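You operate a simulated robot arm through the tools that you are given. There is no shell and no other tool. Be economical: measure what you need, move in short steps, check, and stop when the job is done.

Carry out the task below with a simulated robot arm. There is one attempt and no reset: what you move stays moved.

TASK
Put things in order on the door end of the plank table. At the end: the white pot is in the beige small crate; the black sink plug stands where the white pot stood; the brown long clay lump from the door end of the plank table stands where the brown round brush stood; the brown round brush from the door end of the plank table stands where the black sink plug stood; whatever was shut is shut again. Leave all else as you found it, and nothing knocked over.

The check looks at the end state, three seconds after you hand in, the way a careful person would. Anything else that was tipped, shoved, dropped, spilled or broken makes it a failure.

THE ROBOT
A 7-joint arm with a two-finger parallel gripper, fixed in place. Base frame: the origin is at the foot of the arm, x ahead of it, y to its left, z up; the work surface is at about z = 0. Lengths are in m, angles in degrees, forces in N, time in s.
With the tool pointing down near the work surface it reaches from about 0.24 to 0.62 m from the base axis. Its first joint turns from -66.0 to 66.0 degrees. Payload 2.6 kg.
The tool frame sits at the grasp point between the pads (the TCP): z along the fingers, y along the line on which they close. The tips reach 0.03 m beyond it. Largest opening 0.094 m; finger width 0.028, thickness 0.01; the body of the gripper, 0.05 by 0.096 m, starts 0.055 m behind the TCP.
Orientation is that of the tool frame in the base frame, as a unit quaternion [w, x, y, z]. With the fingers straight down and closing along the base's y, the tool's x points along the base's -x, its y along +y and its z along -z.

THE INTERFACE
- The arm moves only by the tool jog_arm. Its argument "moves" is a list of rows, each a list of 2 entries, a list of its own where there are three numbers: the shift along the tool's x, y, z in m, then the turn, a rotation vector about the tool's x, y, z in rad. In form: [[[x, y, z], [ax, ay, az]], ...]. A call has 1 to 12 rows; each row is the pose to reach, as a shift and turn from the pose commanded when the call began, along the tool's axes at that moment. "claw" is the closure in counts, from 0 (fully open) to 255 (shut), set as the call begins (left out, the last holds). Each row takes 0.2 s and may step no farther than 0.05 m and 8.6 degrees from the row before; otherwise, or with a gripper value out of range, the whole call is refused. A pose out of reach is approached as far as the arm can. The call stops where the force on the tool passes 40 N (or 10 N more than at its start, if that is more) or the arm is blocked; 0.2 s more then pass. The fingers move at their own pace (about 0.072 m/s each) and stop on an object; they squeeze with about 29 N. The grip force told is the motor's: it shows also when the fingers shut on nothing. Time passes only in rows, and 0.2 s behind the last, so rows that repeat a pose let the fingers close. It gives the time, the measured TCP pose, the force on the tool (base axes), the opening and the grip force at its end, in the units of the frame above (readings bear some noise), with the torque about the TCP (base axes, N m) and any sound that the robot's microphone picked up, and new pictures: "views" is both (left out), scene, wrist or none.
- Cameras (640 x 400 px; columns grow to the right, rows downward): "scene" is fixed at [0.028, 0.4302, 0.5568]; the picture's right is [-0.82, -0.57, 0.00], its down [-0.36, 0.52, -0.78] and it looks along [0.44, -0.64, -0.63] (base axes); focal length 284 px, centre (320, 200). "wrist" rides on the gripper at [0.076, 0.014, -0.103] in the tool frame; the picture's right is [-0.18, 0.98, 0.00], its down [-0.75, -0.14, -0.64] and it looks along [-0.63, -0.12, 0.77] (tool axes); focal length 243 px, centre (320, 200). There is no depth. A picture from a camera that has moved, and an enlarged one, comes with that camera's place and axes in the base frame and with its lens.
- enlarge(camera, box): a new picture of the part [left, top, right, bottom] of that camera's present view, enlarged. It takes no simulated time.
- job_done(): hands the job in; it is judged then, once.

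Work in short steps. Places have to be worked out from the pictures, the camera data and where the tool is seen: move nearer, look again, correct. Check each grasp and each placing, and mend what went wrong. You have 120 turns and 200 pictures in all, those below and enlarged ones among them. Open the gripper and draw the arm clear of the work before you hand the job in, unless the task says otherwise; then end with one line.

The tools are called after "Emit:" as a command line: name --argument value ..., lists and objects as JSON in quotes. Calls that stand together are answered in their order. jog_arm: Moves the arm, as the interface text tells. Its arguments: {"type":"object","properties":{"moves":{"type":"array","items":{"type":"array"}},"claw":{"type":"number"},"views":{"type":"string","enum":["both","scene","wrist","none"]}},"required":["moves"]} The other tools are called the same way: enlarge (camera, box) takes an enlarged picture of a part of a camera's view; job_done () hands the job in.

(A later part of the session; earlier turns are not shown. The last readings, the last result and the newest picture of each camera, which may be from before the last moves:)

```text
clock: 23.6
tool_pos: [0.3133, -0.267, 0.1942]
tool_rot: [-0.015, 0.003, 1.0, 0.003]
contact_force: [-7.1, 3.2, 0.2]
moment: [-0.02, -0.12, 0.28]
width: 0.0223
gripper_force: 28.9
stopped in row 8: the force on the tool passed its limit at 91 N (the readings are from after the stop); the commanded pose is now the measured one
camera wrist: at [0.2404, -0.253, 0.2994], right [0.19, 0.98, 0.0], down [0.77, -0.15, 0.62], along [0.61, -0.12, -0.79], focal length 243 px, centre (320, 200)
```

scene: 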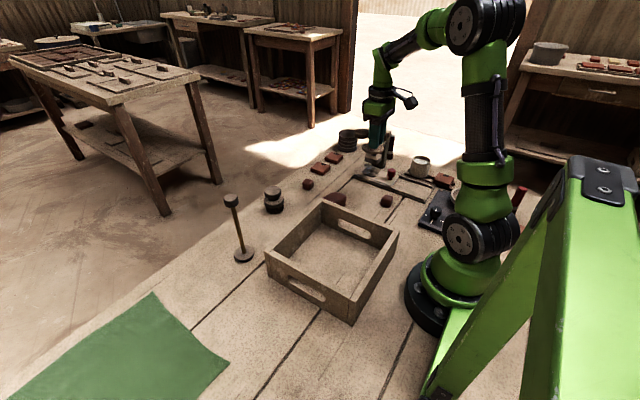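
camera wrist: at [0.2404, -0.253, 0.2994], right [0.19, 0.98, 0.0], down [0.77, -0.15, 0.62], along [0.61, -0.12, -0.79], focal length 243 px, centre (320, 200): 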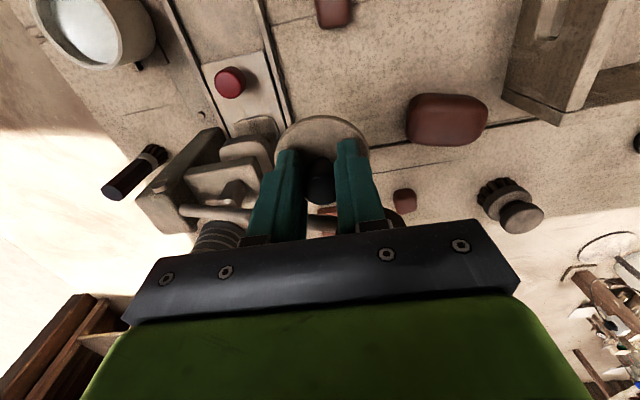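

Unexpected contact, likely the press lever. I look closely before moving.

Emit:
enlarge --camera "scene" --box '[330, 80, 440, 190]'

Emit:
enlarge --camera "wrist" --box '[80, 80, 420, 290]'

```text
3.64 times, centred on (385, 135) of scene
camera zoom: at [0.028, 0.4302, 0.5568], right [-0.82, -0.57, 0.0], down [-0.36, 0.52, -0.78], along [0.44, -0.64, -0.63], focal length 1034 px, centre (84, 436)
```

zoom: 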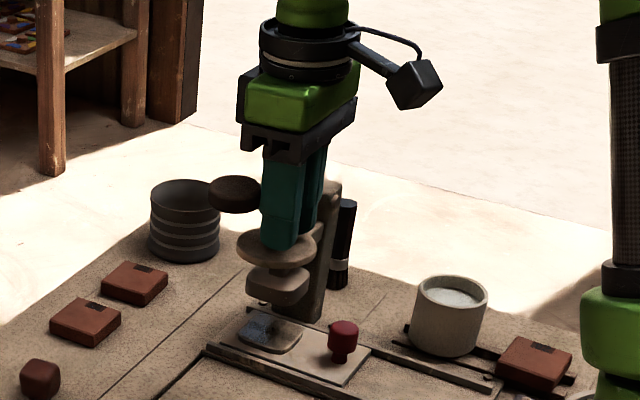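

```text
1.88 times, centred on (250, 185) of wrist
camera zoom: at [0.2404, -0.253, 0.2994], right [0.19, 0.98, 0.0], down [0.77, -0.15, 0.62], along [0.61, -0.12, -0.79], focal length 457 px, centre (452, 228)
```

zoom: 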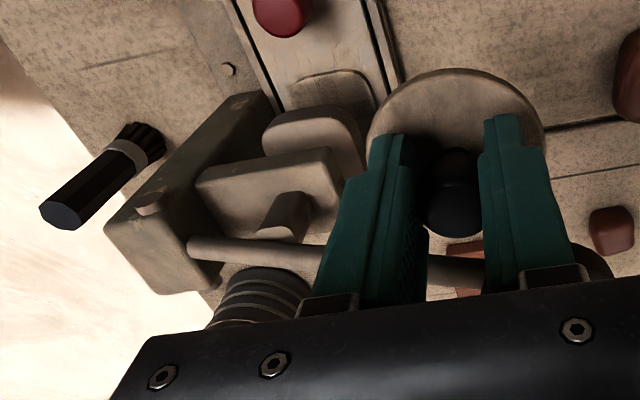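

The fingers met the press's long lever, which extends toward +y at height about 0.18; it has not visibly moved. I back off along -x and recheck.

Emit:
jog_arm --moves '[[[0.02, 0, 0], [0, 0, 0]], [[0.04, 0, 0], [0, 0, 0]], [[0.06, 0.0, 0], [0.006, -0.03, -0.006]], [[0.06, 0.0, 0], [0.006, -0.03, -0.006]]]'

Emit:
enlarge --camera "scene" --box '[330, 110, 430, 190]'

```text
clock: 24.6
tool_pos: [0.2532, -0.2666, 0.196]
tool_rot: [0.003, 0.001, 1.0, 0.0]
contact_force: [0.0, 0.0, -0.7]
moment: [0.0, 0.03, 0.03]
width: 0.0226
gripper_force: 29.2
camera wrist: at [0.177, -0.2524, 0.298], right [0.19, 0.98, 0.0], down [0.75, -0.14, 0.64], along [0.63, -0.12, -0.76], focal length 243 px, centre (320, 200)
```

scene: 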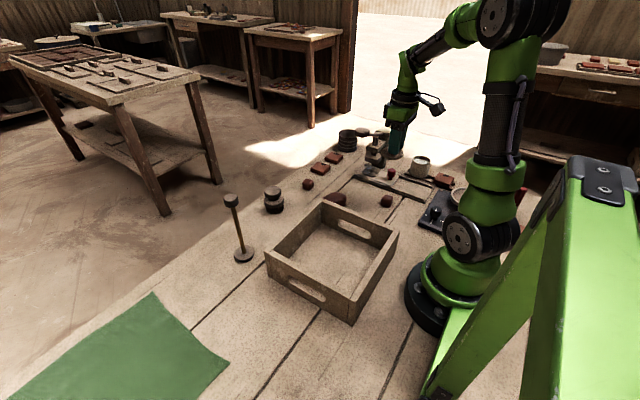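
wrist: 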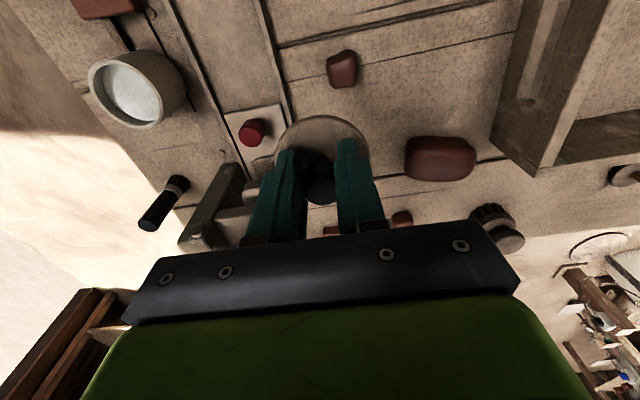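

```text
5.00 times, centred on (380, 150) of scene
camera zoom: at [0.028, 0.4302, 0.5568], right [-0.82, -0.57, 0.0], down [-0.36, 0.52, -0.78], along [0.44, -0.64, -0.63], focal length 1422 px, centre (20, 450)
```

zoom: 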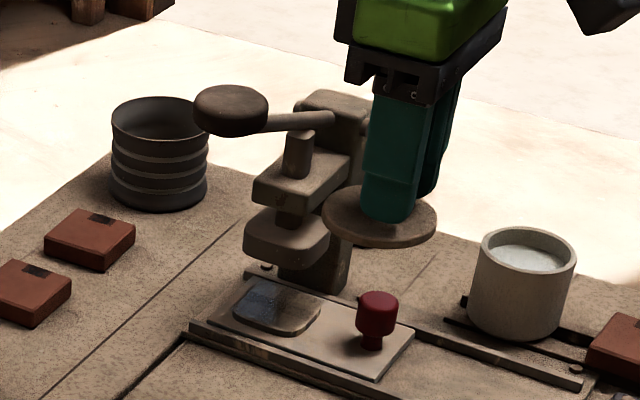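

Lever is unchanged. Free spot for the lid: about (0.29,-0.175), between the small clay, long clay and crate. I move above it and lower.

Emit:
jog_arm --moves '[[[-0.015, 0.04, 0], [0, 0, 0]], [[-0.03, 0.08, 0], [0, 0, 0]], [[-0.037, 0.092, 0.02], [0, 0, 0]], [[-0.037, 0.092, 0.06], [0, 0, 0]], [[-0.037, 0.092, 0.1], [0, 0, 0]], [[-0.037, 0.092, 0.13], [0, 0, 0]], [[-0.037, 0.092, 0.13], [0, 0, 0]]]'

Emit:
enlarge --camera "scene" --box '[330, 150, 430, 220]'

```text
clock: 26.2
tool_pos: [0.2922, -0.1774, 0.0647]
tool_rot: [0.002, 0.0, 1.0, 0.001]
contact_force: [0.4, -0.2, -0.1]
moment: [0.03, 0.0, 0.0]
width: 0.0225
gripper_force: 29.3
camera wrist: at [0.2146, -0.1623, 0.1668], right [0.19, 0.98, 0.0], down [0.75, -0.14, 0.64], along [0.63, -0.12, -0.76], focal length 243 px, centre (320, 200)
```

scene: 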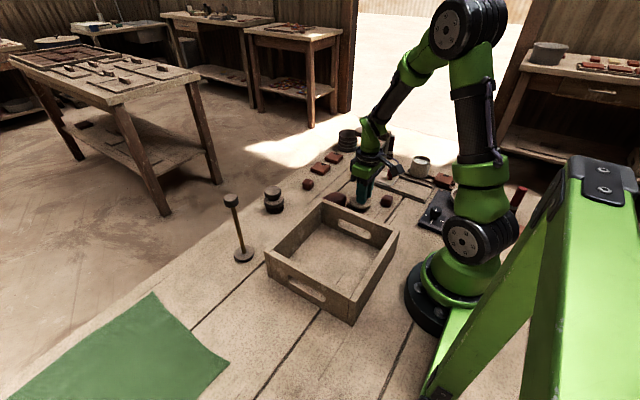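
wrist: 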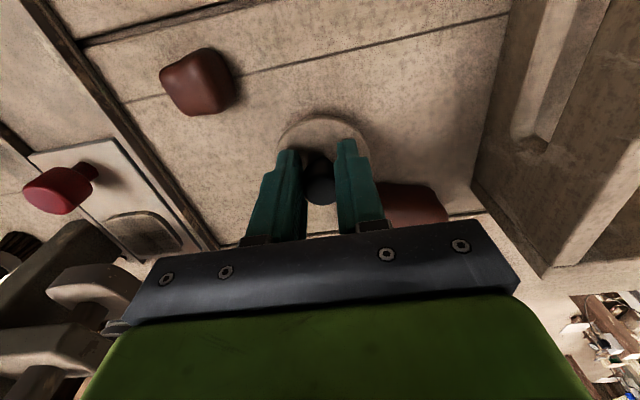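

```text
5.71 times, centred on (380, 185) of scene
camera zoom: at [0.028, 0.4302, 0.5568], right [-0.82, -0.57, 0.0], down [-0.36, 0.52, -0.78], along [0.44, -0.64, -0.63], focal length 1624 px, centre (-23, 286)
```

zoom: 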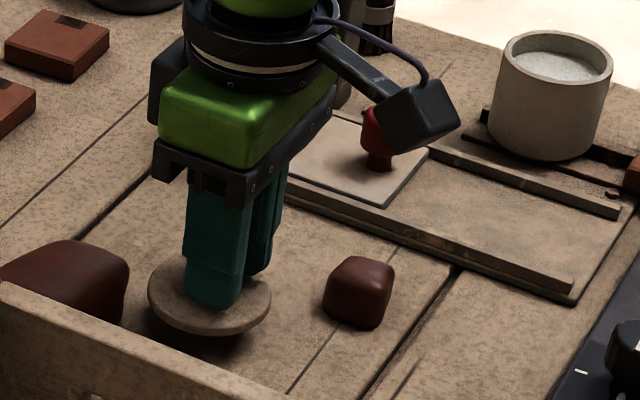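

Spot is clear. I lower gently to contact.

Emit:
jog_arm --moves '[[[0, 0, 0.012], [0, 0, 0]], [[0, 0, 0.018], [0, 0, 0]], [[0, 0, 0.02], [0, 0, 0]], [[0, 0, 0.02], [0, 0, 0]]]' --views "none"

Emit:
enlarge --camera "scene" --box '[340, 180, 390, 220]'

```text
clock: 27.2
tool_pos: [0.2925, -0.1762, 0.0446]
tool_rot: [0.001, 0.001, 1.0, 0.001]
contact_force: [-0.3, -0.5, 0.0]
moment: [0.02, 0.0, 0.02]
width: 0.0223
gripper_force: 28.9
```

```text
10.00 times, centred on (365, 200) of scene
camera zoom: at [0.028, 0.4302, 0.5568], right [-0.82, -0.57, 0.0], down [-0.36, 0.52, -0.78], along [0.44, -0.64, -0.63], focal length 2843 px, centre (-130, 200)
```

zoom: 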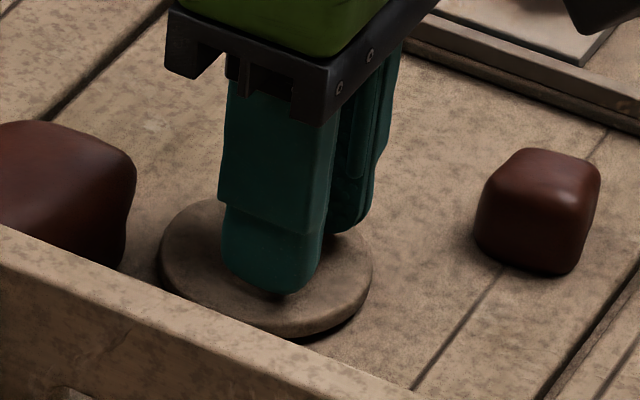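

Almost touching; I go down in small steps until contact.

Emit:
jog_arm --moves '[[[0, 0, 0.002], [0, 0, 0]], [[0, 0, 0.004], [0, 0, 0]]]' --views "none"

Emit:
jog_arm --moves '[[[0, 0, 0.001], [0, 0, 0]], [[0, 0, 0.002], [0, 0, 0]]]' --views "none"

Emit:
enlarge --camera "scene" --box '[340, 180, 390, 220]'

```text
clock: 27.8
tool_pos: [0.2946, -0.1758, 0.0435]
tool_rot: [0.003, 0.0, 1.0, -0.001]
contact_force: [-8.8, 1.9, 33.0]
moment: [0.11, -0.06, 0.03]
width: 0.0224
gripper_force: 28.9
```

```text
clock: 28.4
tool_pos: [0.294, -0.1758, 0.0425]
tool_rot: [0.004, 0.0, 1.0, 0.0]
contact_force: [-3.4, 1.6, 9.8]
moment: [-0.05, -0.05, 0.0]
width: 0.022
gripper_force: 29.2
stopped in row 2: the force on the tool passed its limit at 46 N (the readings are from after the stop); the commanded pose is now the measured one
```

```text
10.00 times, centred on (365, 200) of scene
camera zoom: at [0.028, 0.4302, 0.5568], right [-0.82, -0.57, 0.0], down [-0.36, 0.52, -0.78], along [0.44, -0.64, -0.63], focal length 2843 px, centre (-130, 200)
```

zoom: 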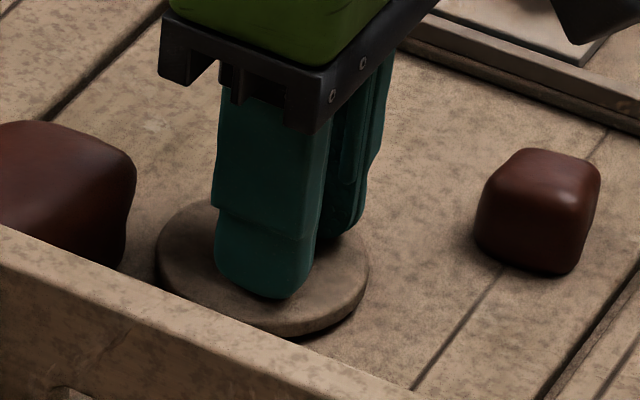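

The lid sits flat on the table. I open partly and rise straight up.

Emit:
jog_arm --moves '[[[0, 0, 0], [0, 0, 0]], [[0, 0, 0], [0, 0, 0]], [[0, 0, -0.02], [0, 0, 0]], [[0, 0, -0.06], [0, 0.006, 0]], [[0, 0, -0.1], [0, 0.006, 0]], [[0, 0, -0.14], [0, 0.006, 0]], [[0, 0, -0.16], [0, 0.006, 0]]]' --claw 90

```text
clock: 30.0
tool_pos: [0.2907, -0.1752, 0.2024]
tool_rot: [0.001, 0.001, 1.0, -0.002]
contact_force: [0.2, -0.2, 0.5]
moment: [-0.01, -0.03, 0.01]
width: 0.0608
gripper_force: 0.1
camera wrist: at [0.2144, -0.1612, 0.3051], right [0.19, 0.98, 0.0], down [0.75, -0.14, 0.64], along [0.63, -0.12, -0.77], focal length 243 px, centre (320, 200)
```

scene: 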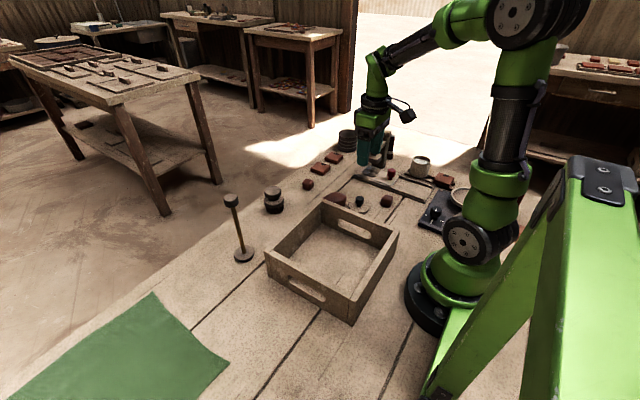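
wrist: 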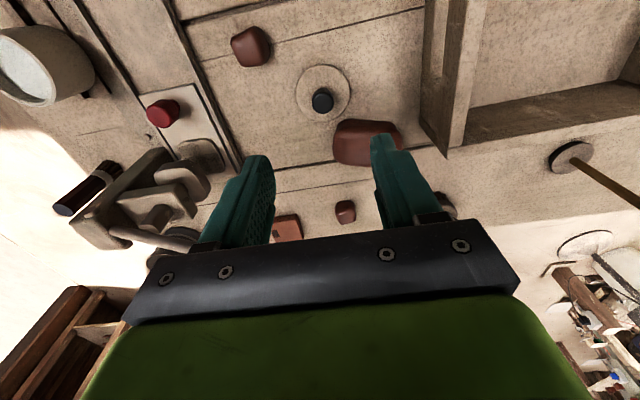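

Lid left at about (0.293,-0.176). I return to the open pot.

Emit:
jog_arm --moves '[[[0.02, -0.04, 0], [0, 0, 0]], [[0.04, -0.08, 0], [0, 0, 0]], [[0.06, -0.12, 0], [0, 0, 0]], [[0.08, -0.16, 0], [0, 0, 0]], [[0.084, -0.205, 0], [0, 0, 0]], [[0.084, -0.25, 0], [0, 0, 0]], [[0.084, -0.265, 0.03], [0, 0, 0]], [[0.084, -0.265, 0.07], [0, 0, 0]], [[0.084, -0.265, 0.09], [0, 0, 0]], [[0.084, -0.265, 0.09], [0, 0, 0]]]' --claw 0 --views "wrist"

Emit:
enlarge --camera "scene" --box '[395, 130, 455, 190]'

```text
clock: 32.2
tool_pos: [0.2077, -0.4388, 0.1127]
tool_rot: [0.0, 0.001, 1.0, 0.0]
contact_force: [0.0, -0.1, 0.7]
moment: [-0.02, -0.01, 0.02]
width: 0.094
gripper_force: 0.1
camera wrist: at [0.1322, -0.4245, 0.2144], right [0.19, 0.98, 0.0], down [0.75, -0.14, 0.64], along [0.63, -0.12, -0.77], focal length 243 px, centre (320, 200)
```

wrist: 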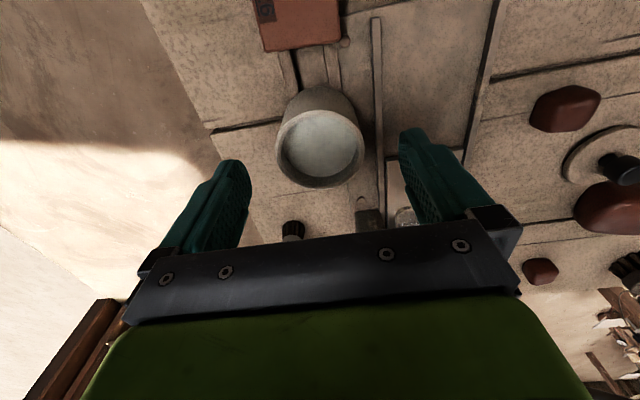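

```text
6.67 times, centred on (425, 160) of scene
camera zoom: at [0.028, 0.4302, 0.5568], right [-0.82, -0.57, 0.0], down [-0.36, 0.52, -0.78], along [0.44, -0.64, -0.63], focal length 1895 px, centre (-380, 467)
```

zoom: 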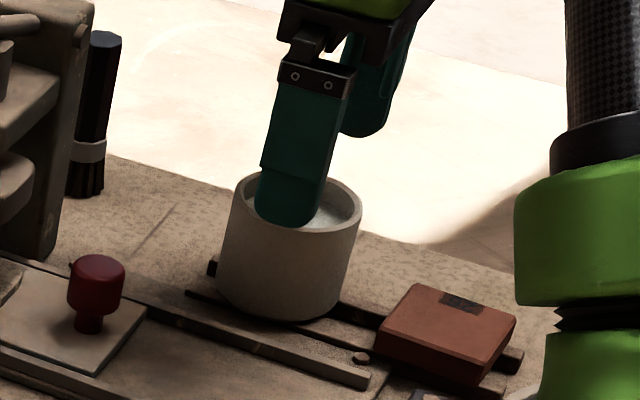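

Pot is centred between the fingers. I descend to z≈0.051 and close.

Emit:
jog_arm --moves '[[[-0.001, -0.0005, 0.03], [0, 0, 0]], [[-0.001, -0.0005, 0.05], [0, 0, 0]], [[-0.001, -0.0005, 0.062], [0, 0, 0]], [[-0.001, -0.0005, 0.062], [0, 0, 0]]]' --views "none"

Emit:
jog_arm --moves '[[[0, 0, 0], [0, 0, 0]], [[0, 0, 0], [0, 0, 0]], [[0, 0, 0], [0, 0, 0]], [[0, 0, 0], [0, 0, 0]]]' --claw 255 --views "wrist"

Emit:
enlarge --camera "scene" --box '[395, 130, 455, 190]'

```text
clock: 33.2
tool_pos: [0.2115, -0.44, 0.05]
tool_rot: [0.001, 0.001, 1.0, -0.001]
contact_force: [-0.2, -1.1, -0.4]
moment: [-0.02, 0.01, -0.01]
width: 0.0939
gripper_force: 0.1
```

```text
clock: 34.2
tool_pos: [0.2112, -0.4409, 0.0512]
tool_rot: [0.001, 0.001, 1.0, -0.002]
contact_force: [0.7, -2.6, 0.0]
moment: [0.03, -0.01, -0.03]
width: 0.0633
gripper_force: 29.3
camera wrist: at [0.1349, -0.4256, 0.1522], right [0.19, 0.98, 0.0], down [0.75, -0.14, 0.64], along [0.63, -0.12, -0.77], focal length 243 px, centre (320, 200)
```

wrist: 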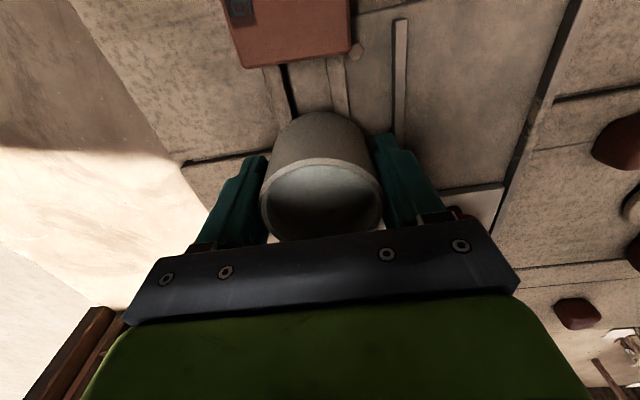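

```text
6.67 times, centred on (425, 160) of scene
camera zoom: at [0.028, 0.4302, 0.5568], right [-0.82, -0.57, 0.0], down [-0.36, 0.52, -0.78], along [0.44, -0.64, -0.63], focal length 1895 px, centre (-380, 467)
```

zoom: 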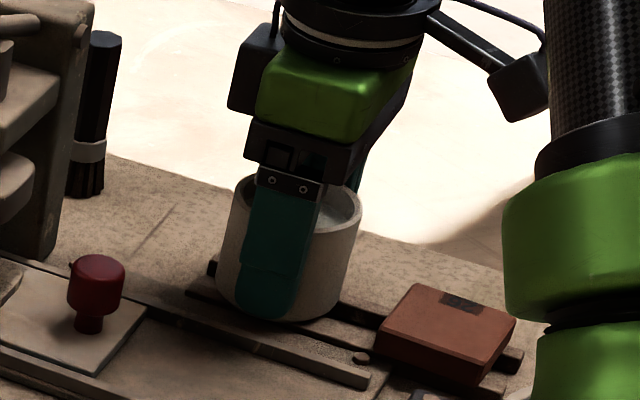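

Gripped at 0.063 m. I lift slowly by 1 cm and check.

Emit:
jog_arm --moves '[[[0, 0, -0.001], [0, 0, 0]], [[0, 0, -0.003], [0, 0, 0]], [[0, 0, -0.006], [0, 0, 0]], [[0, 0, -0.009], [0, 0, 0]], [[0, 0, -0.01], [0, 0, 0]]]' --views "none"

Emit:
enlarge --camera "scene" --box '[395, 130, 455, 190]'

```text
clock: 35.4
tool_pos: [0.2109, -0.4404, 0.0606]
tool_rot: [0.001, 0.0, 1.0, -0.002]
contact_force: [0.1, -0.5, -5.0]
moment: [0.0, 0.04, -0.02]
width: 0.0631
gripper_force: 29.1
```

```text
6.67 times, centred on (425, 160) of scene
camera zoom: at [0.028, 0.4302, 0.5568], right [-0.82, -0.57, 0.0], down [-0.36, 0.52, -0.78], along [0.44, -0.64, -0.63], focal length 1895 px, centre (-380, 467)
```

zoom: 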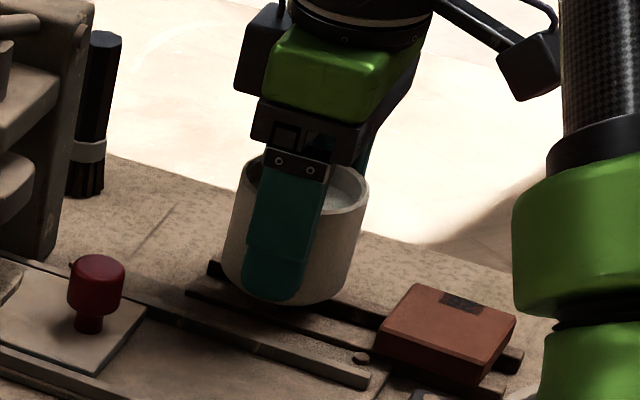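

The pot comes up level (5 N). I raise it slowly and start toward the crate at gentle speed.

Emit:
jog_arm --moves '[[[0, 0, -0.004], [0, 0, 0]], [[0, 0, -0.012], [0, 0, 0]], [[0, 0, -0.025], [0, 0, 0]], [[0, 0, -0.04], [0, 0, 0]], [[0, 0, -0.055], [0, 0, 0]], [[0, 0.003, -0.066], [0, 0, 0]], [[0, 0.01, -0.073], [0, 0, 0]], [[0, 0.022, -0.076], [0, 0, 0]], [[-0.001, 0.037, -0.077], [0, 0, 0]], [[-0.003, 0.052, -0.077], [0, 0, 0]], [[-0.005, 0.063, -0.077], [0, 0, 0]], [[-0.006, 0.068, -0.077], [0, 0, 0]]]' --views "wrist"

```text
clock: 38.0
tool_pos: [0.216, -0.3723, 0.1357]
tool_rot: [0.0, 0.002, 1.0, -0.001]
contact_force: [0.0, 0.3, -5.7]
moment: [0.02, 0.05, -0.05]
width: 0.0632
gripper_force: 28.8
camera wrist: at [0.1396, -0.358, 0.2388], right [0.19, 0.98, 0.0], down [0.75, -0.14, 0.64], along [0.63, -0.12, -0.77], focal length 243 px, centre (320, 200)
```

wrist: 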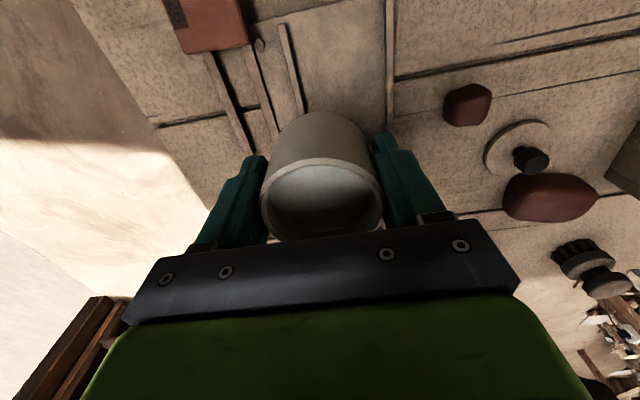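

Emit:
jog_arm --moves '[[[-0.001, 0.005, 0], [0, 0, 0]], [[-0.003, 0.015, 0], [0, 0, 0]], [[-0.006, 0.03, 0], [0, 0, 0]], [[-0.01, 0.048, 0], [0, 0, 0]], [[-0.014, 0.068, 0], [0, 0, 0]], [[-0.018, 0.088, 0], [0, 0, 0]], [[-0.022, 0.108, 0], [0, 0, 0]], [[-0.026, 0.128, 0], [0, 0, 0]], [[-0.03, 0.148, 0], [0, 0, 0]], [[-0.034, 0.168, 0], [0, 0, 0]], [[-0.038, 0.188, 0], [0, 0, 0]], [[-0.042, 0.208, 0], [0, 0, 0]]]' --views "none"

Emit:
jog_arm --moves '[[[-0.003, 0.016, 0], [0, 0, 0]], [[-0.007, 0.034, 0], [0, 0, 0]], [[-0.011, 0.054, 0], [0, 0, 0]], [[-0.015, 0.074, 0], [0, 0, 0]], [[-0.019, 0.094, 0], [0, 0, 0]], [[-0.023, 0.114, 0], [0, 0, 0]], [[-0.027, 0.134, 0], [0, 0, 0]], [[-0.03, 0.15, 0], [0, 0, 0]], [[-0.032, 0.163, 0], [0, 0, 0]], [[-0.033, 0.171, 0], [0, 0, 0]], [[-0.033, 0.174, 0], [0, 0, 0]], [[-0.033, 0.174, 0], [0, 0, 0]]]'

Emit:
enlarge --camera "scene" --box '[240, 160, 420, 330]'

```text
clock: 40.6
tool_pos: [0.2592, -0.1644, 0.1361]
tool_rot: [0.001, 0.001, 1.0, -0.001]
contact_force: [0.6, -0.7, -5.3]
moment: [0.01, 0.05, 0.0]
width: 0.063
gripper_force: 28.0
```

```text
clock: 43.2
tool_pos: [0.2913, 0.0077, 0.1361]
tool_rot: [0.0, 0.0, 1.0, -0.001]
contact_force: [0.3, 0.2, -6.0]
moment: [-0.06, 0.01, -0.01]
width: 0.063
gripper_force: 29.1
camera wrist: at [0.2153, 0.023, 0.2387], right [0.19, 0.98, 0.0], down [0.75, -0.14, 0.64], along [0.63, -0.12, -0.77], focal length 243 px, centre (320, 200)
```

scene: 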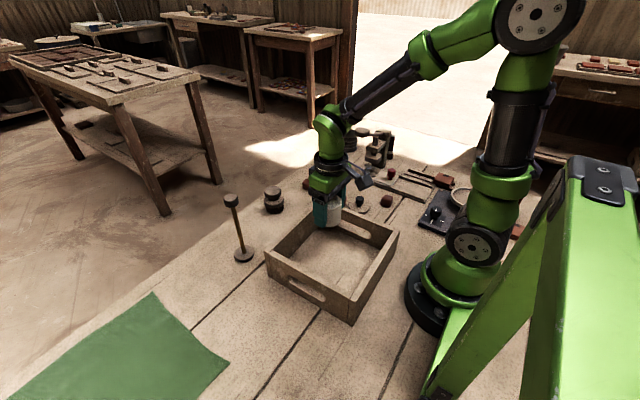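
wrist: 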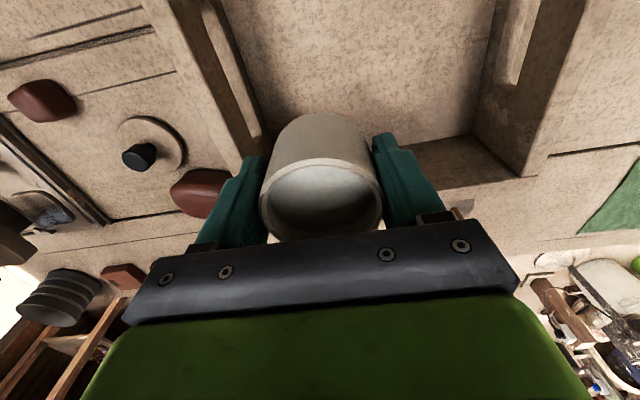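

```text
2.35 times, centred on (330, 245) of scene
camera zoom: at [0.028, 0.4302, 0.5568], right [-0.82, -0.57, 0.0], down [-0.36, 0.52, -0.78], along [0.44, -0.64, -0.63], focal length 669 px, centre (296, 94)
```

zoom: 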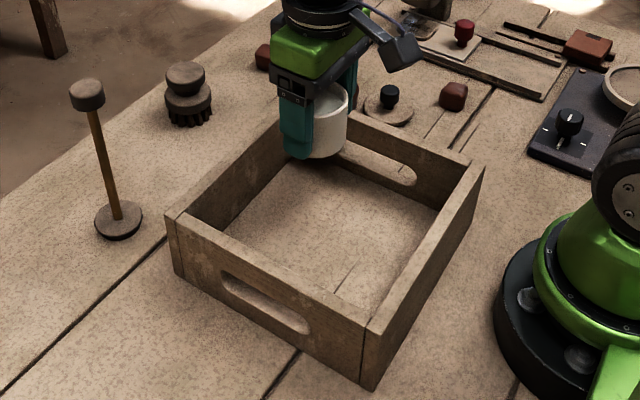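

I shift to (0.283,0.04) over the crate interior and descend slowly.

Emit:
jog_arm --moves '[[[0.001, 0.004, 0], [0, 0, 0]], [[0.003, 0.014, 0.0], [0, 0, 0]], [[0.006, 0.024, 0.003], [0, 0, 0]], [[0.008, 0.03, 0.01], [0, 0, 0]], [[0.008, 0.032, 0.022], [0, 0, 0]], [[0.008, 0.032, 0.036], [0, 0, 0]], [[0.008, 0.032, 0.05], [0, 0, 0]], [[0.008, 0.032, 0.06], [0, 0, 0]], [[0.008, 0.032, 0.066], [0, 0, 0]], [[0.008, 0.032, 0.069], [0, 0, 0]], [[0.008, 0.032, 0.069], [0, 0, 0]]]' --views "none"

Emit:
enlarge --camera "scene" --box '[280, 180, 370, 260]'

```text
clock: 45.6
tool_pos: [0.2843, 0.0404, 0.0682]
tool_rot: [0.001, 0.001, 1.0, -0.001]
contact_force: [-1.2, 0.1, -5.0]
moment: [-0.02, -0.01, 0.0]
width: 0.0632
gripper_force: 28.5
```

```text
5.00 times, centred on (325, 220) of scene
camera zoom: at [0.028, 0.4302, 0.5568], right [-0.82, -0.57, 0.0], down [-0.36, 0.52, -0.78], along [0.44, -0.64, -0.63], focal length 1422 px, centre (295, 100)
```

zoom: 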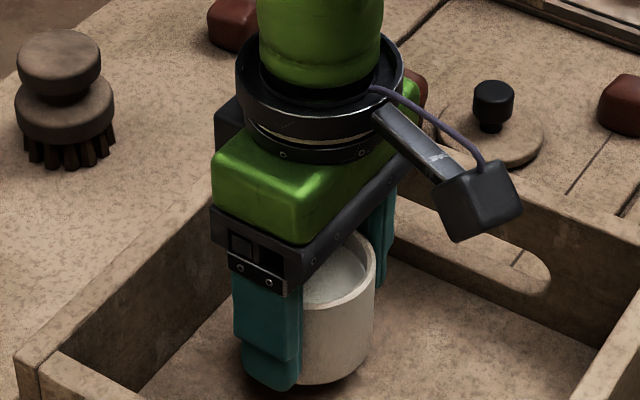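

Emit:
jog_arm --moves '[[[0, 0, 0.003], [0, 0, 0]], [[0, 0, 0.007], [0, 0, 0]], [[0, 0, 0.01], [0, 0, 0]], [[0, 0, 0.012], [0, 0, 0]]]' --views "none"

Emit:
enlarge --camera "scene" --box '[300, 215, 350, 265]'

```text
clock: 46.6
tool_pos: [0.2845, 0.0408, 0.0547]
tool_rot: [0.001, 0.0, 1.0, 0.0]
contact_force: [-0.5, 0.5, -6.1]
moment: [0.0, -0.01, 0.04]
width: 0.0632
gripper_force: 29.1
```

```text
8.00 times, centred on (325, 240) of scene
camera zoom: at [0.028, 0.4302, 0.5568], right [-0.82, -0.57, 0.0], down [-0.36, 0.52, -0.78], along [0.44, -0.64, -0.63], focal length 2274 px, centre (280, -120)
```

zoom: 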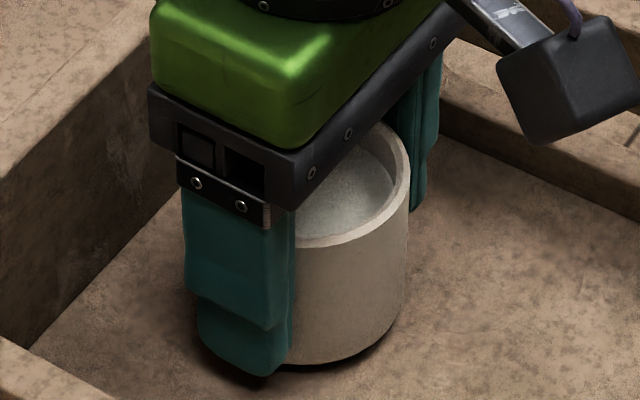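

Emit:
jog_arm --moves '[[[0, 0, 0.002], [0, 0, 0]], [[0, 0, 0.004], [0, 0, 0]]]' --views "none"

Emit:
jog_arm --moves '[[[0, 0, 0.001], [0, 0, 0]], [[0, 0, 0.002], [0, 0, 0]]]' --views "none"

Emit:
enlarge --camera "scene" --box '[300, 215, 350, 265]'

```text
clock: 47.2
tool_pos: [0.2839, 0.0423, 0.0527]
tool_rot: [0.001, 0.001, 1.0, -0.001]
contact_force: [-2.9, -1.6, 3.0]
moment: [0.16, 0.17, 0.06]
width: 0.063
gripper_force: 28.9
```

```text
clock: 47.8
tool_pos: [0.2857, 0.0415, 0.0507]
tool_rot: [0.002, 0.0, 1.0, -0.001]
contact_force: [-5.0, 0.0, 21.0]
moment: [0.02, -0.31, -0.03]
width: 0.0634
gripper_force: 29.1
```

```text
8.00 times, centred on (325, 240) of scene
camera zoom: at [0.0279, 0.4302, 0.5568], right [-0.82, -0.57, 0.0], down [-0.36, 0.52, -0.78], along [0.44, -0.64, -0.63], focal length 2274 px, centre (280, -120)
```

zoom: 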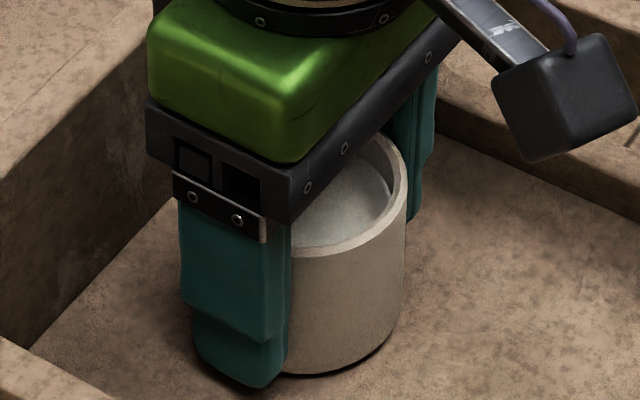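

The pot rests on the crate floor. I ease off 1 mm, open, and rise.

Emit:
jog_arm --moves '[[[0, 0, -0.001], [0, 0, 0]], [[0, 0, -0.001], [0, 0, 0]]]' --views "none"

Emit:
jog_arm --moves '[[[0, 0, 0], [0, 0, 0]], [[0, 0, 0], [0, 0, 0]], [[0, 0, 0], [0, 0, 0]], [[0, 0, -0.02], [0, 0, 0]], [[0, 0, -0.05], [0, 0, 0]], [[0, 0, -0.09], [0, 0, 0]], [[0, 0, -0.13], [0, 0, 0]], [[0, 0, -0.13], [0, 0, 0]]]' --claw 0 --views "wrist"

Emit:
enlarge --camera "scene" --box '[280, 180, 370, 260]'

```text
clock: 48.4
tool_pos: [0.2839, 0.0417, 0.0508]
tool_rot: [0.003, 0.0, 1.0, 0.0]
contact_force: [6.0, 0.7, 7.8]
moment: [0.1, -0.5, -0.02]
width: 0.0632
gripper_force: 29.1
```

```text
clock: 50.2
tool_pos: [0.2833, 0.0397, 0.1811]
tool_rot: [0.002, 0.001, 1.0, -0.001]
contact_force: [-0.4, 0.5, -0.1]
moment: [0.01, 0.01, 0.03]
width: 0.094
gripper_force: 0.0
camera wrist: at [0.2065, 0.0551, 0.2828], right [0.19, 0.98, 0.0], down [0.75, -0.14, 0.64], along [0.63, -0.12, -0.77], focal length 243 px, centre (320, 200)
```

wrist: 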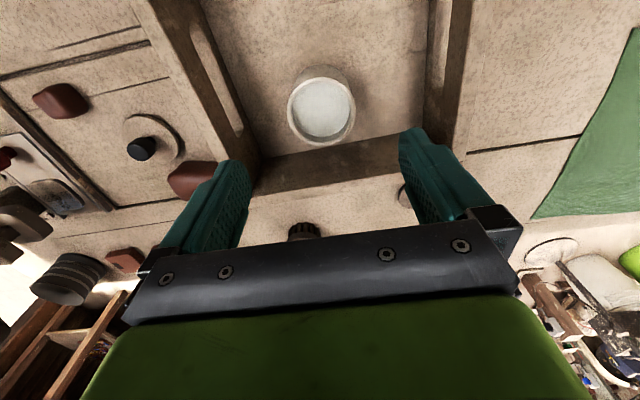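

```text
5.00 times, centred on (325, 220) of scene
camera zoom: at [0.028, 0.4302, 0.5568], right [-0.82, -0.57, 0.0], down [-0.36, 0.52, -0.78], along [0.44, -0.64, -0.63], focal length 1422 px, centre (295, 100)
```

zoom: 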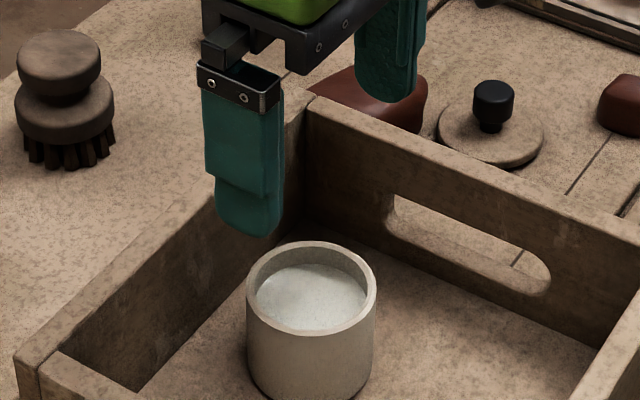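

The pot is safely in the crate at (0.285,0.0415), liquid intact. Back to the lid at (0.294,-0.176).

Emit:
jog_arm --moves '[[[0, -0.04, 0], [0, 0, 0]], [[0, -0.085, 0], [0, 0, 0]], [[-0.003, -0.13, 0], [0, 0, 0]], [[-0.008, -0.175, 0], [0, 0, 0]], [[-0.0105, -0.216, 0], [0, 0, 0]], [[-0.0105, -0.216, 0.04], [0, 0, 0]], [[-0.0105, -0.216, 0.08], [0, 0, 0]], [[-0.0105, -0.216, 0.1], [0, 0, 0]], [[-0.0105, -0.216, 0.1], [0, 0, 0]]]' --claw 90 --views "wrist"

Emit:
enlarge --camera "scene" --box '[330, 170, 400, 220]'

```text
clock: 52.2
tool_pos: [0.2938, -0.1724, 0.0821]
tool_rot: [0.001, 0.001, 1.0, -0.001]
contact_force: [0.9, -0.3, -0.8]
moment: [0.01, -0.05, 0.03]
width: 0.0606
gripper_force: 0.2
camera wrist: at [0.2165, -0.1583, 0.1842], right [0.19, 0.98, 0.0], down [0.75, -0.14, 0.64], along [0.63, -0.12, -0.77], focal length 243 px, centre (320, 200)
```

wrist: 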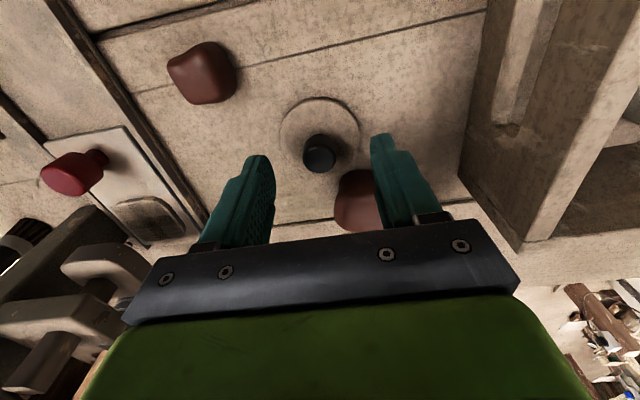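

```text
8.00 times, centred on (365, 195) of scene
camera zoom: at [0.028, 0.4302, 0.5568], right [-0.82, -0.57, 0.0], down [-0.36, 0.52, -0.78], along [0.44, -0.64, -0.63], focal length 2274 px, centre (-40, 240)
```

zoom: 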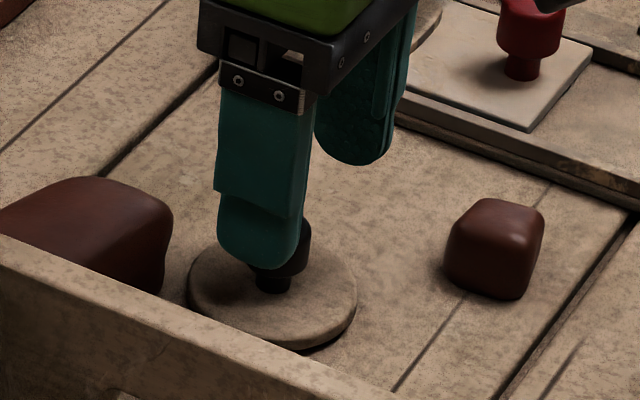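

Centred over the knob. I descend to z≈0.0445, close, and lift.

Emit:
jog_arm --moves '[[[0, 0, 0.02], [0, 0, 0]], [[0, 0, 0.0375], [0, 0, 0]], [[0, 0, 0.0375], [0, 0, 0]]]' --views "none"

Emit:
jog_arm --moves '[[[0, 0, 0], [0, 0, 0]], [[0, 0, 0], [0, 0, 0]], [[0, 0, 0], [0, 0, 0]], [[0, 0, -0.01], [0, 0, 0]], [[0, 0, -0.03], [0, 0, 0]], [[0, 0, -0.07], [0, 0, 0]], [[0, 0, -0.11], [0, 0, 0]], [[0, 0, -0.12], [0, 0, 0]]]' --claw 255 --views "wrist"

Emit:
enlarge --camera "scene" --box '[330, 130, 400, 220]'

```text
clock: 53.0
tool_pos: [0.2929, -0.1751, 0.0448]
tool_rot: [0.0, 0.001, 1.0, -0.001]
contact_force: [-0.8, -0.7, -0.1]
moment: [0.02, -0.01, 0.01]
width: 0.061
gripper_force: 0.2
```

```text
clock: 54.8
tool_pos: [0.2925, -0.1737, 0.1637]
tool_rot: [0.001, 0.001, 1.0, 0.0]
contact_force: [0.3, -0.1, -0.8]
moment: [-0.01, -0.02, 0.0]
width: 0.0225
gripper_force: 28.7
camera wrist: at [0.2163, -0.1589, 0.266], right [0.19, 0.98, 0.0], down [0.75, -0.14, 0.64], along [0.63, -0.12, -0.77], focal length 243 px, centre (320, 200)
```

wrist: 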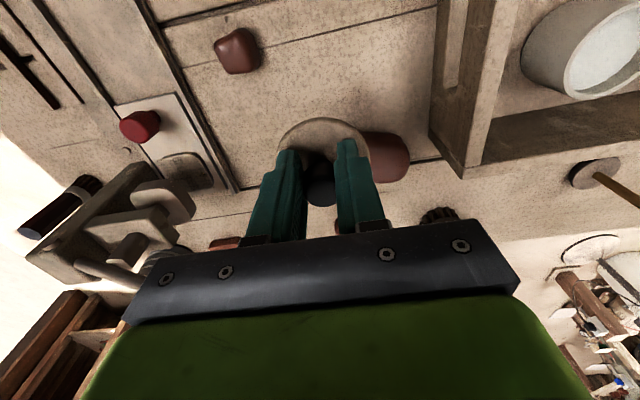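

```text
4.44 times, centred on (365, 175) of scene
camera zoom: at [0.028, 0.4302, 0.5568], right [-0.82, -0.57, 0.0], down [-0.36, 0.52, -0.78], along [0.44, -0.64, -0.63], focal length 1264 px, centre (120, 311)
```

zoom: 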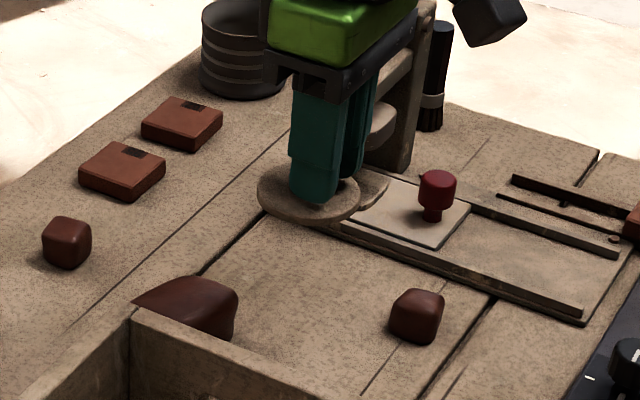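

Lid held. I carry it over the pot and hover about 1 cm above its rim.

Emit:
jog_arm --moves '[[[0.002, 0.04, 0], [0, 0, 0]], [[0.004, 0.08, 0], [0, 0, 0]], [[0.006, 0.12, 0], [0, 0, 0]], [[0.008, 0.16, 0], [0, 0, 0]], [[0.01, 0.19, 0], [0, 0, 0]], [[0.0115, 0.21, 0], [0, 0, 0]], [[0.0115, 0.2155, 0.01], [0, 0, 0]], [[0.0115, 0.2155, 0.03], [0, 0, 0]], [[0.0115, 0.2155, 0.044], [0, 0, 0]], [[0.0115, 0.2155, 0.044], [0, 0, 0]]]' --views "wrist"

Emit:
enlarge --camera "scene" --box '[300, 200, 350, 250]'

Emit:
enlarge --camera "wrist" --box '[240, 80, 400, 230]'

```text
clock: 57.0
tool_pos: [0.2835, 0.0394, 0.1189]
tool_rot: [0.001, 0.001, 1.0, -0.001]
contact_force: [0.0, -0.3, -0.2]
moment: [0.0, -0.02, 0.0]
width: 0.0224
gripper_force: 29.1
camera wrist: at [0.2077, 0.0541, 0.2207], right [0.19, 0.98, 0.0], down [0.75, -0.14, 0.64], along [0.63, -0.12, -0.77], focal length 243 px, centre (320, 200)
```

wrist: 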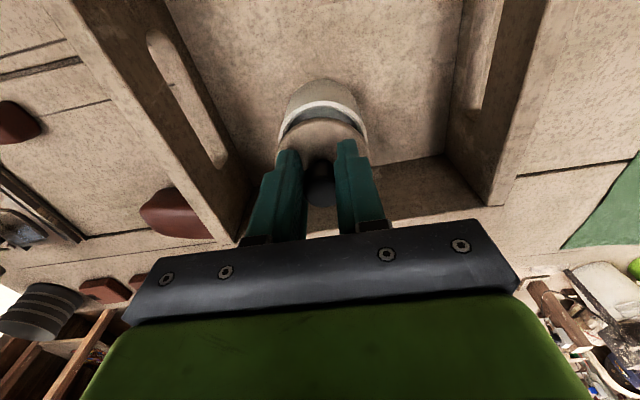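

```text
8.00 times, centred on (325, 225) of scene
camera zoom: at [0.028, 0.4302, 0.5568], right [-0.82, -0.57, 0.0], down [-0.36, 0.52, -0.78], along [0.44, -0.64, -0.63], focal length 2274 px, centre (280, 0)
```

zoom: 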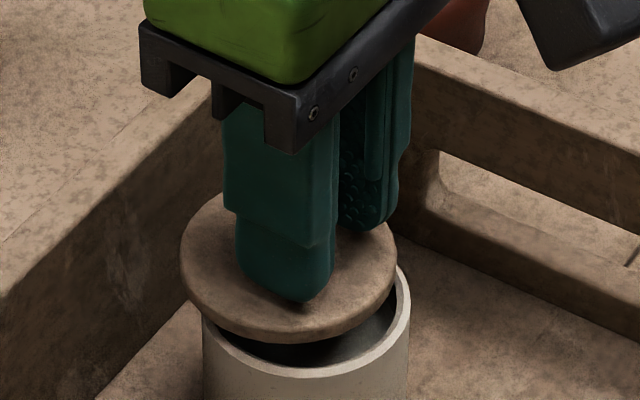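

```text
2.67 times, centred on (320, 155) of wrist
camera zoom: at [0.2077, 0.0541, 0.2207], right [0.19, 0.98, 0.0], down [0.75, -0.14, 0.64], along [0.63, -0.12, -0.77], focal length 647 px, centre (320, 320)
```

zoom: 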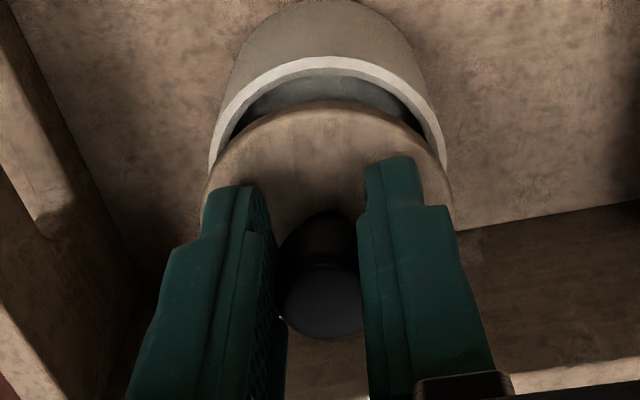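

Against the pot's rim the lid sits about 7 mm too far in +x. I correct and lower to just above the rim.

Emit:
jog_arm --moves '[[[0.004, 0.001, 0], [0, 0, 0]], [[0.007, 0.001, 0.004], [0, 0, 0]], [[0.007, 0.001, 0.008], [0, 0, 0]], [[0.007, 0.001, 0.008], [0, 0, 0]]]' --views "none"

Emit:
enlarge --camera "scene" --box '[300, 210, 350, 250]'

Emit:
enlarge --camera "wrist" --box '[240, 80, 400, 230]'

```text
clock: 58.0
tool_pos: [0.275, 0.0417, 0.1094]
tool_rot: [0.001, 0.002, 1.0, -0.002]
contact_force: [0.6, -0.6, -0.5]
moment: [0.02, 0.01, -0.01]
width: 0.0224
gripper_force: 29.2
```

```text
10.00 times, centred on (325, 230) of scene
camera zoom: at [0.028, 0.4302, 0.5568], right [-0.82, -0.57, 0.0], down [-0.36, 0.52, -0.78], along [0.44, -0.64, -0.63], focal length 2843 px, centre (270, -100)
```

zoom: 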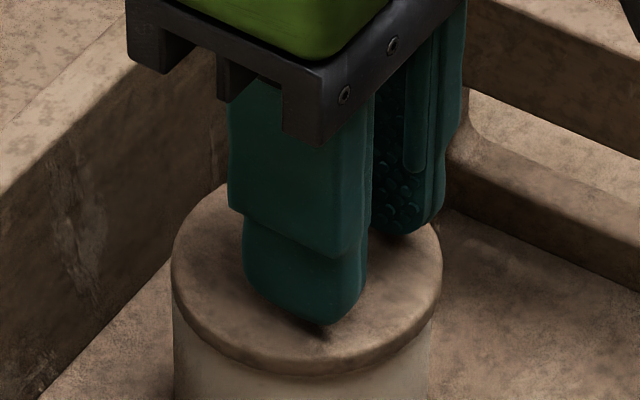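

```text
2.67 times, centred on (320, 155) of wrist
camera zoom: at [0.1988, 0.0558, 0.2124], right [0.19, 0.98, 0.0], down [0.75, -0.14, 0.64], along [0.63, -0.12, -0.77], focal length 647 px, centre (320, 320)
```

zoom: 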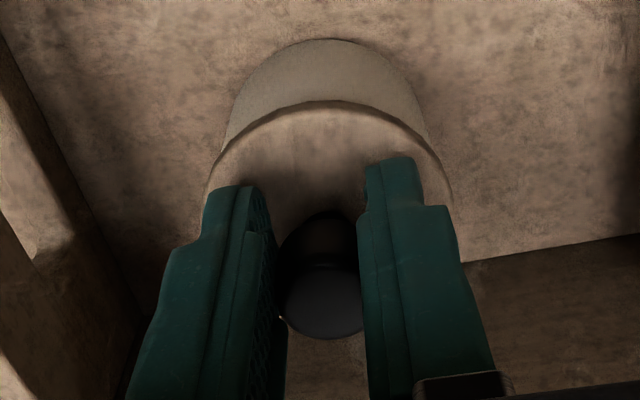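

Nearly concentric (about 1 mm). I nudge back 1 mm and lower to contact.

Emit:
jog_arm --moves '[[[-0.001, 0, 0.001], [0, 0, 0]], [[-0.001, 0, 0.003], [0, 0, 0]], [[-0.001, 0, 0.004], [0, 0, 0]]]' --views "none"

Emit:
enlarge --camera "scene" --box '[300, 210, 350, 250]'

```text
clock: 58.8
tool_pos: [0.2785, 0.0401, 0.1072]
tool_rot: [0.003, 0.001, 1.0, 0.0]
contact_force: [-7.1, -1.6, 32.9]
moment: [-0.03, -0.23, 0.0]
width: 0.0225
gripper_force: 28.7
heard: snap
```

```text
10.00 times, centred on (325, 230) of scene
camera zoom: at [0.0279, 0.4302, 0.5569], right [-0.82, -0.57, 0.0], down [-0.36, 0.52, -0.78], along [0.44, -0.64, -0.63], focal length 2843 px, centre (270, -100)
```

zoom: 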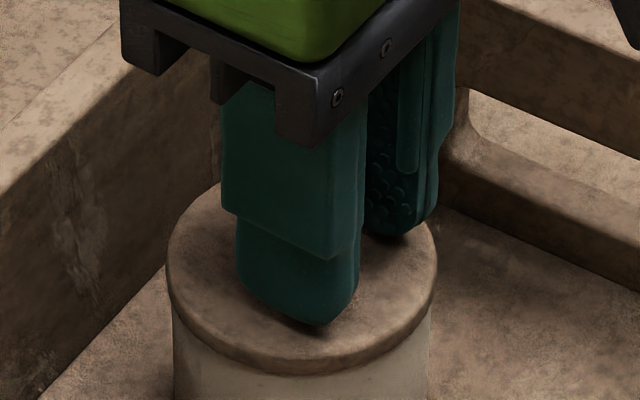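

The lid is seated (a snap) and concentric. I release and rise.

Emit:
jog_arm --moves '[[[0, 0, -0.001], [0, 0, 0]], [[0, 0, -0.001], [0, 0, 0]]]' --views "none"

Emit:
jog_arm --moves '[[[0, 0, 0], [0, 0, 0]], [[0, 0, 0], [0, 0, 0]], [[0, 0, -0.01], [0, 0, 0]], [[0, 0, -0.04], [0, 0, 0]], [[0, 0, -0.08], [0, 0, 0]], [[0, 0, -0.12], [0, 0, 0]], [[0, 0, -0.16], [0, 0, 0]]]' --claw 100 --views "wrist"

Emit:
enlarge --camera "scene" --box '[200, 160, 360, 280]'

```text
clock: 59.4
tool_pos: [0.2773, 0.0427, 0.1085]
tool_rot: [0.002, 0.001, 1.0, 0.0]
contact_force: [6.7, -1.9, 9.6]
moment: [-0.02, -0.83, -0.08]
width: 0.0223
gripper_force: 29.1
```

```text
clock: 61.0
tool_pos: [0.2764, 0.0403, 0.2659]
tool_rot: [0.001, 0.001, 1.0, -0.001]
contact_force: [0.1, 0.1, 0.1]
moment: [0.0, 0.01, -0.01]
width: 0.0574
gripper_force: 0.0
camera wrist: at [0.1998, 0.0543, 0.3681], right [0.19, 0.98, 0.0], down [0.75, -0.14, 0.64], along [0.63, -0.12, -0.77], focal length 243 px, centre (320, 200)
```

wrist: 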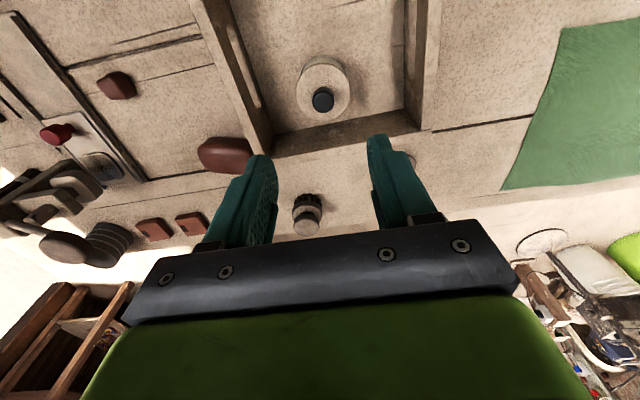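

```text
3.33 times, centred on (280, 220) of scene
camera zoom: at [0.028, 0.4302, 0.5568], right [-0.82, -0.57, 0.0], down [-0.36, 0.52, -0.78], along [0.44, -0.64, -0.63], focal length 948 px, centre (453, 133)
```

zoom: 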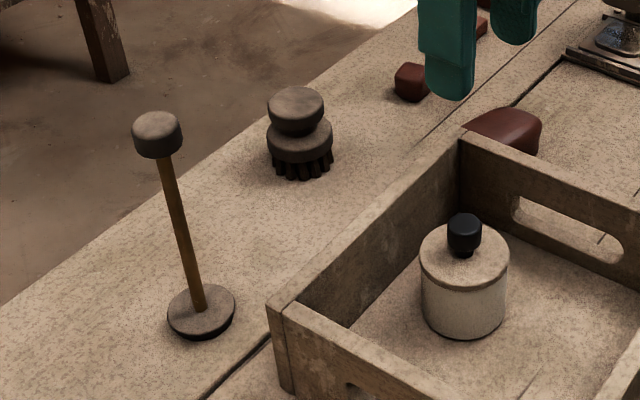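

The pot is done. Plug foot at about (0.442,0.157), knob top z≈0.19. I move above it at z≈0.266 and look.

Emit:
jog_arm --moves '[[[-0.035, 0.025, -0.005], [0, 0, 0]], [[-0.07, 0.05, -0.01], [0, 0, 0]], [[-0.105, 0.075, -0.01], [0, 0, 0]], [[-0.14, 0.1, -0.01], [0, 0, 0]], [[-0.16, 0.114, -0.01], [0, 0, 0]], [[-0.16, 0.114, -0.01], [0, 0, 0]]]' --claw 0

Emit:
enlarge --camera "scene" --box '[195, 140, 285, 270]'

```text
clock: 62.4
tool_pos: [0.4328, 0.1575, 0.2783]
tool_rot: [0.001, 0.001, 1.0, -0.001]
contact_force: [0.4, -0.5, -0.6]
moment: [-0.03, 0.0, 0.03]
width: 0.094
gripper_force: 0.2
camera wrist: at [0.3575, 0.1717, 0.3798], right [0.19, 0.98, 0.0], down [0.75, -0.14, 0.64], along [0.63, -0.12, -0.77], focal length 243 px, centre (320, 200)
```

scene: 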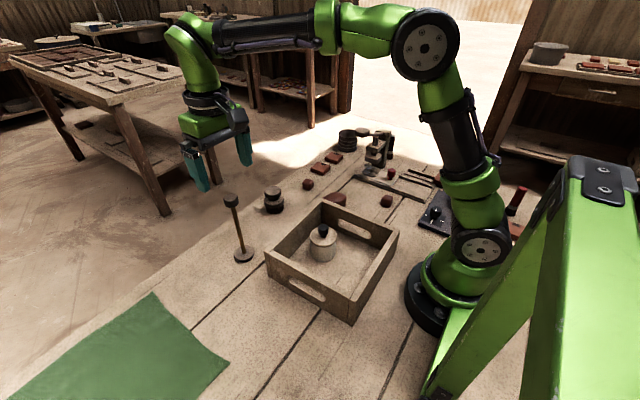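
wrist: 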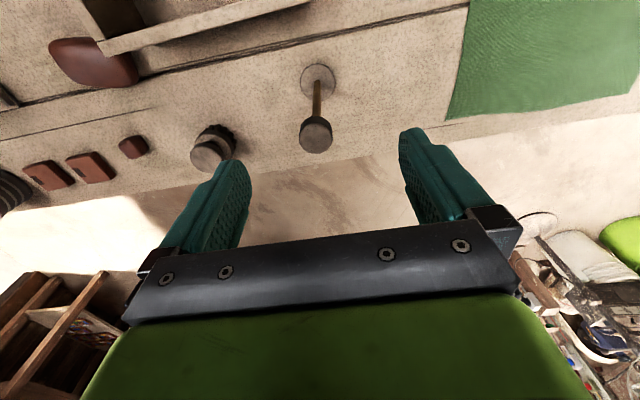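

```text
3.08 times, centred on (240, 205) of scene
camera zoom: at [0.028, 0.4302, 0.5568], right [-0.82, -0.57, 0.0], down [-0.36, 0.52, -0.78], along [0.44, -0.64, -0.63], focal length 875 px, centre (566, 185)
```

zoom: 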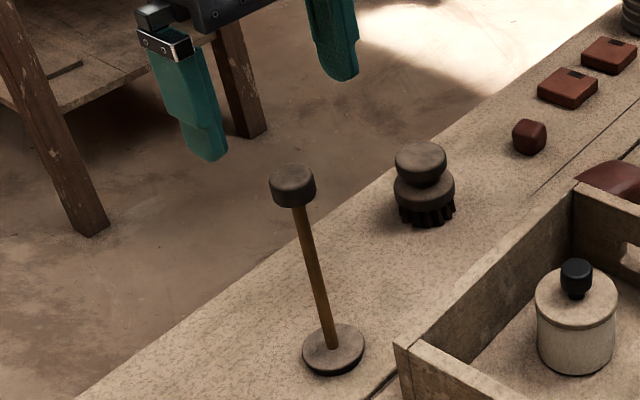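

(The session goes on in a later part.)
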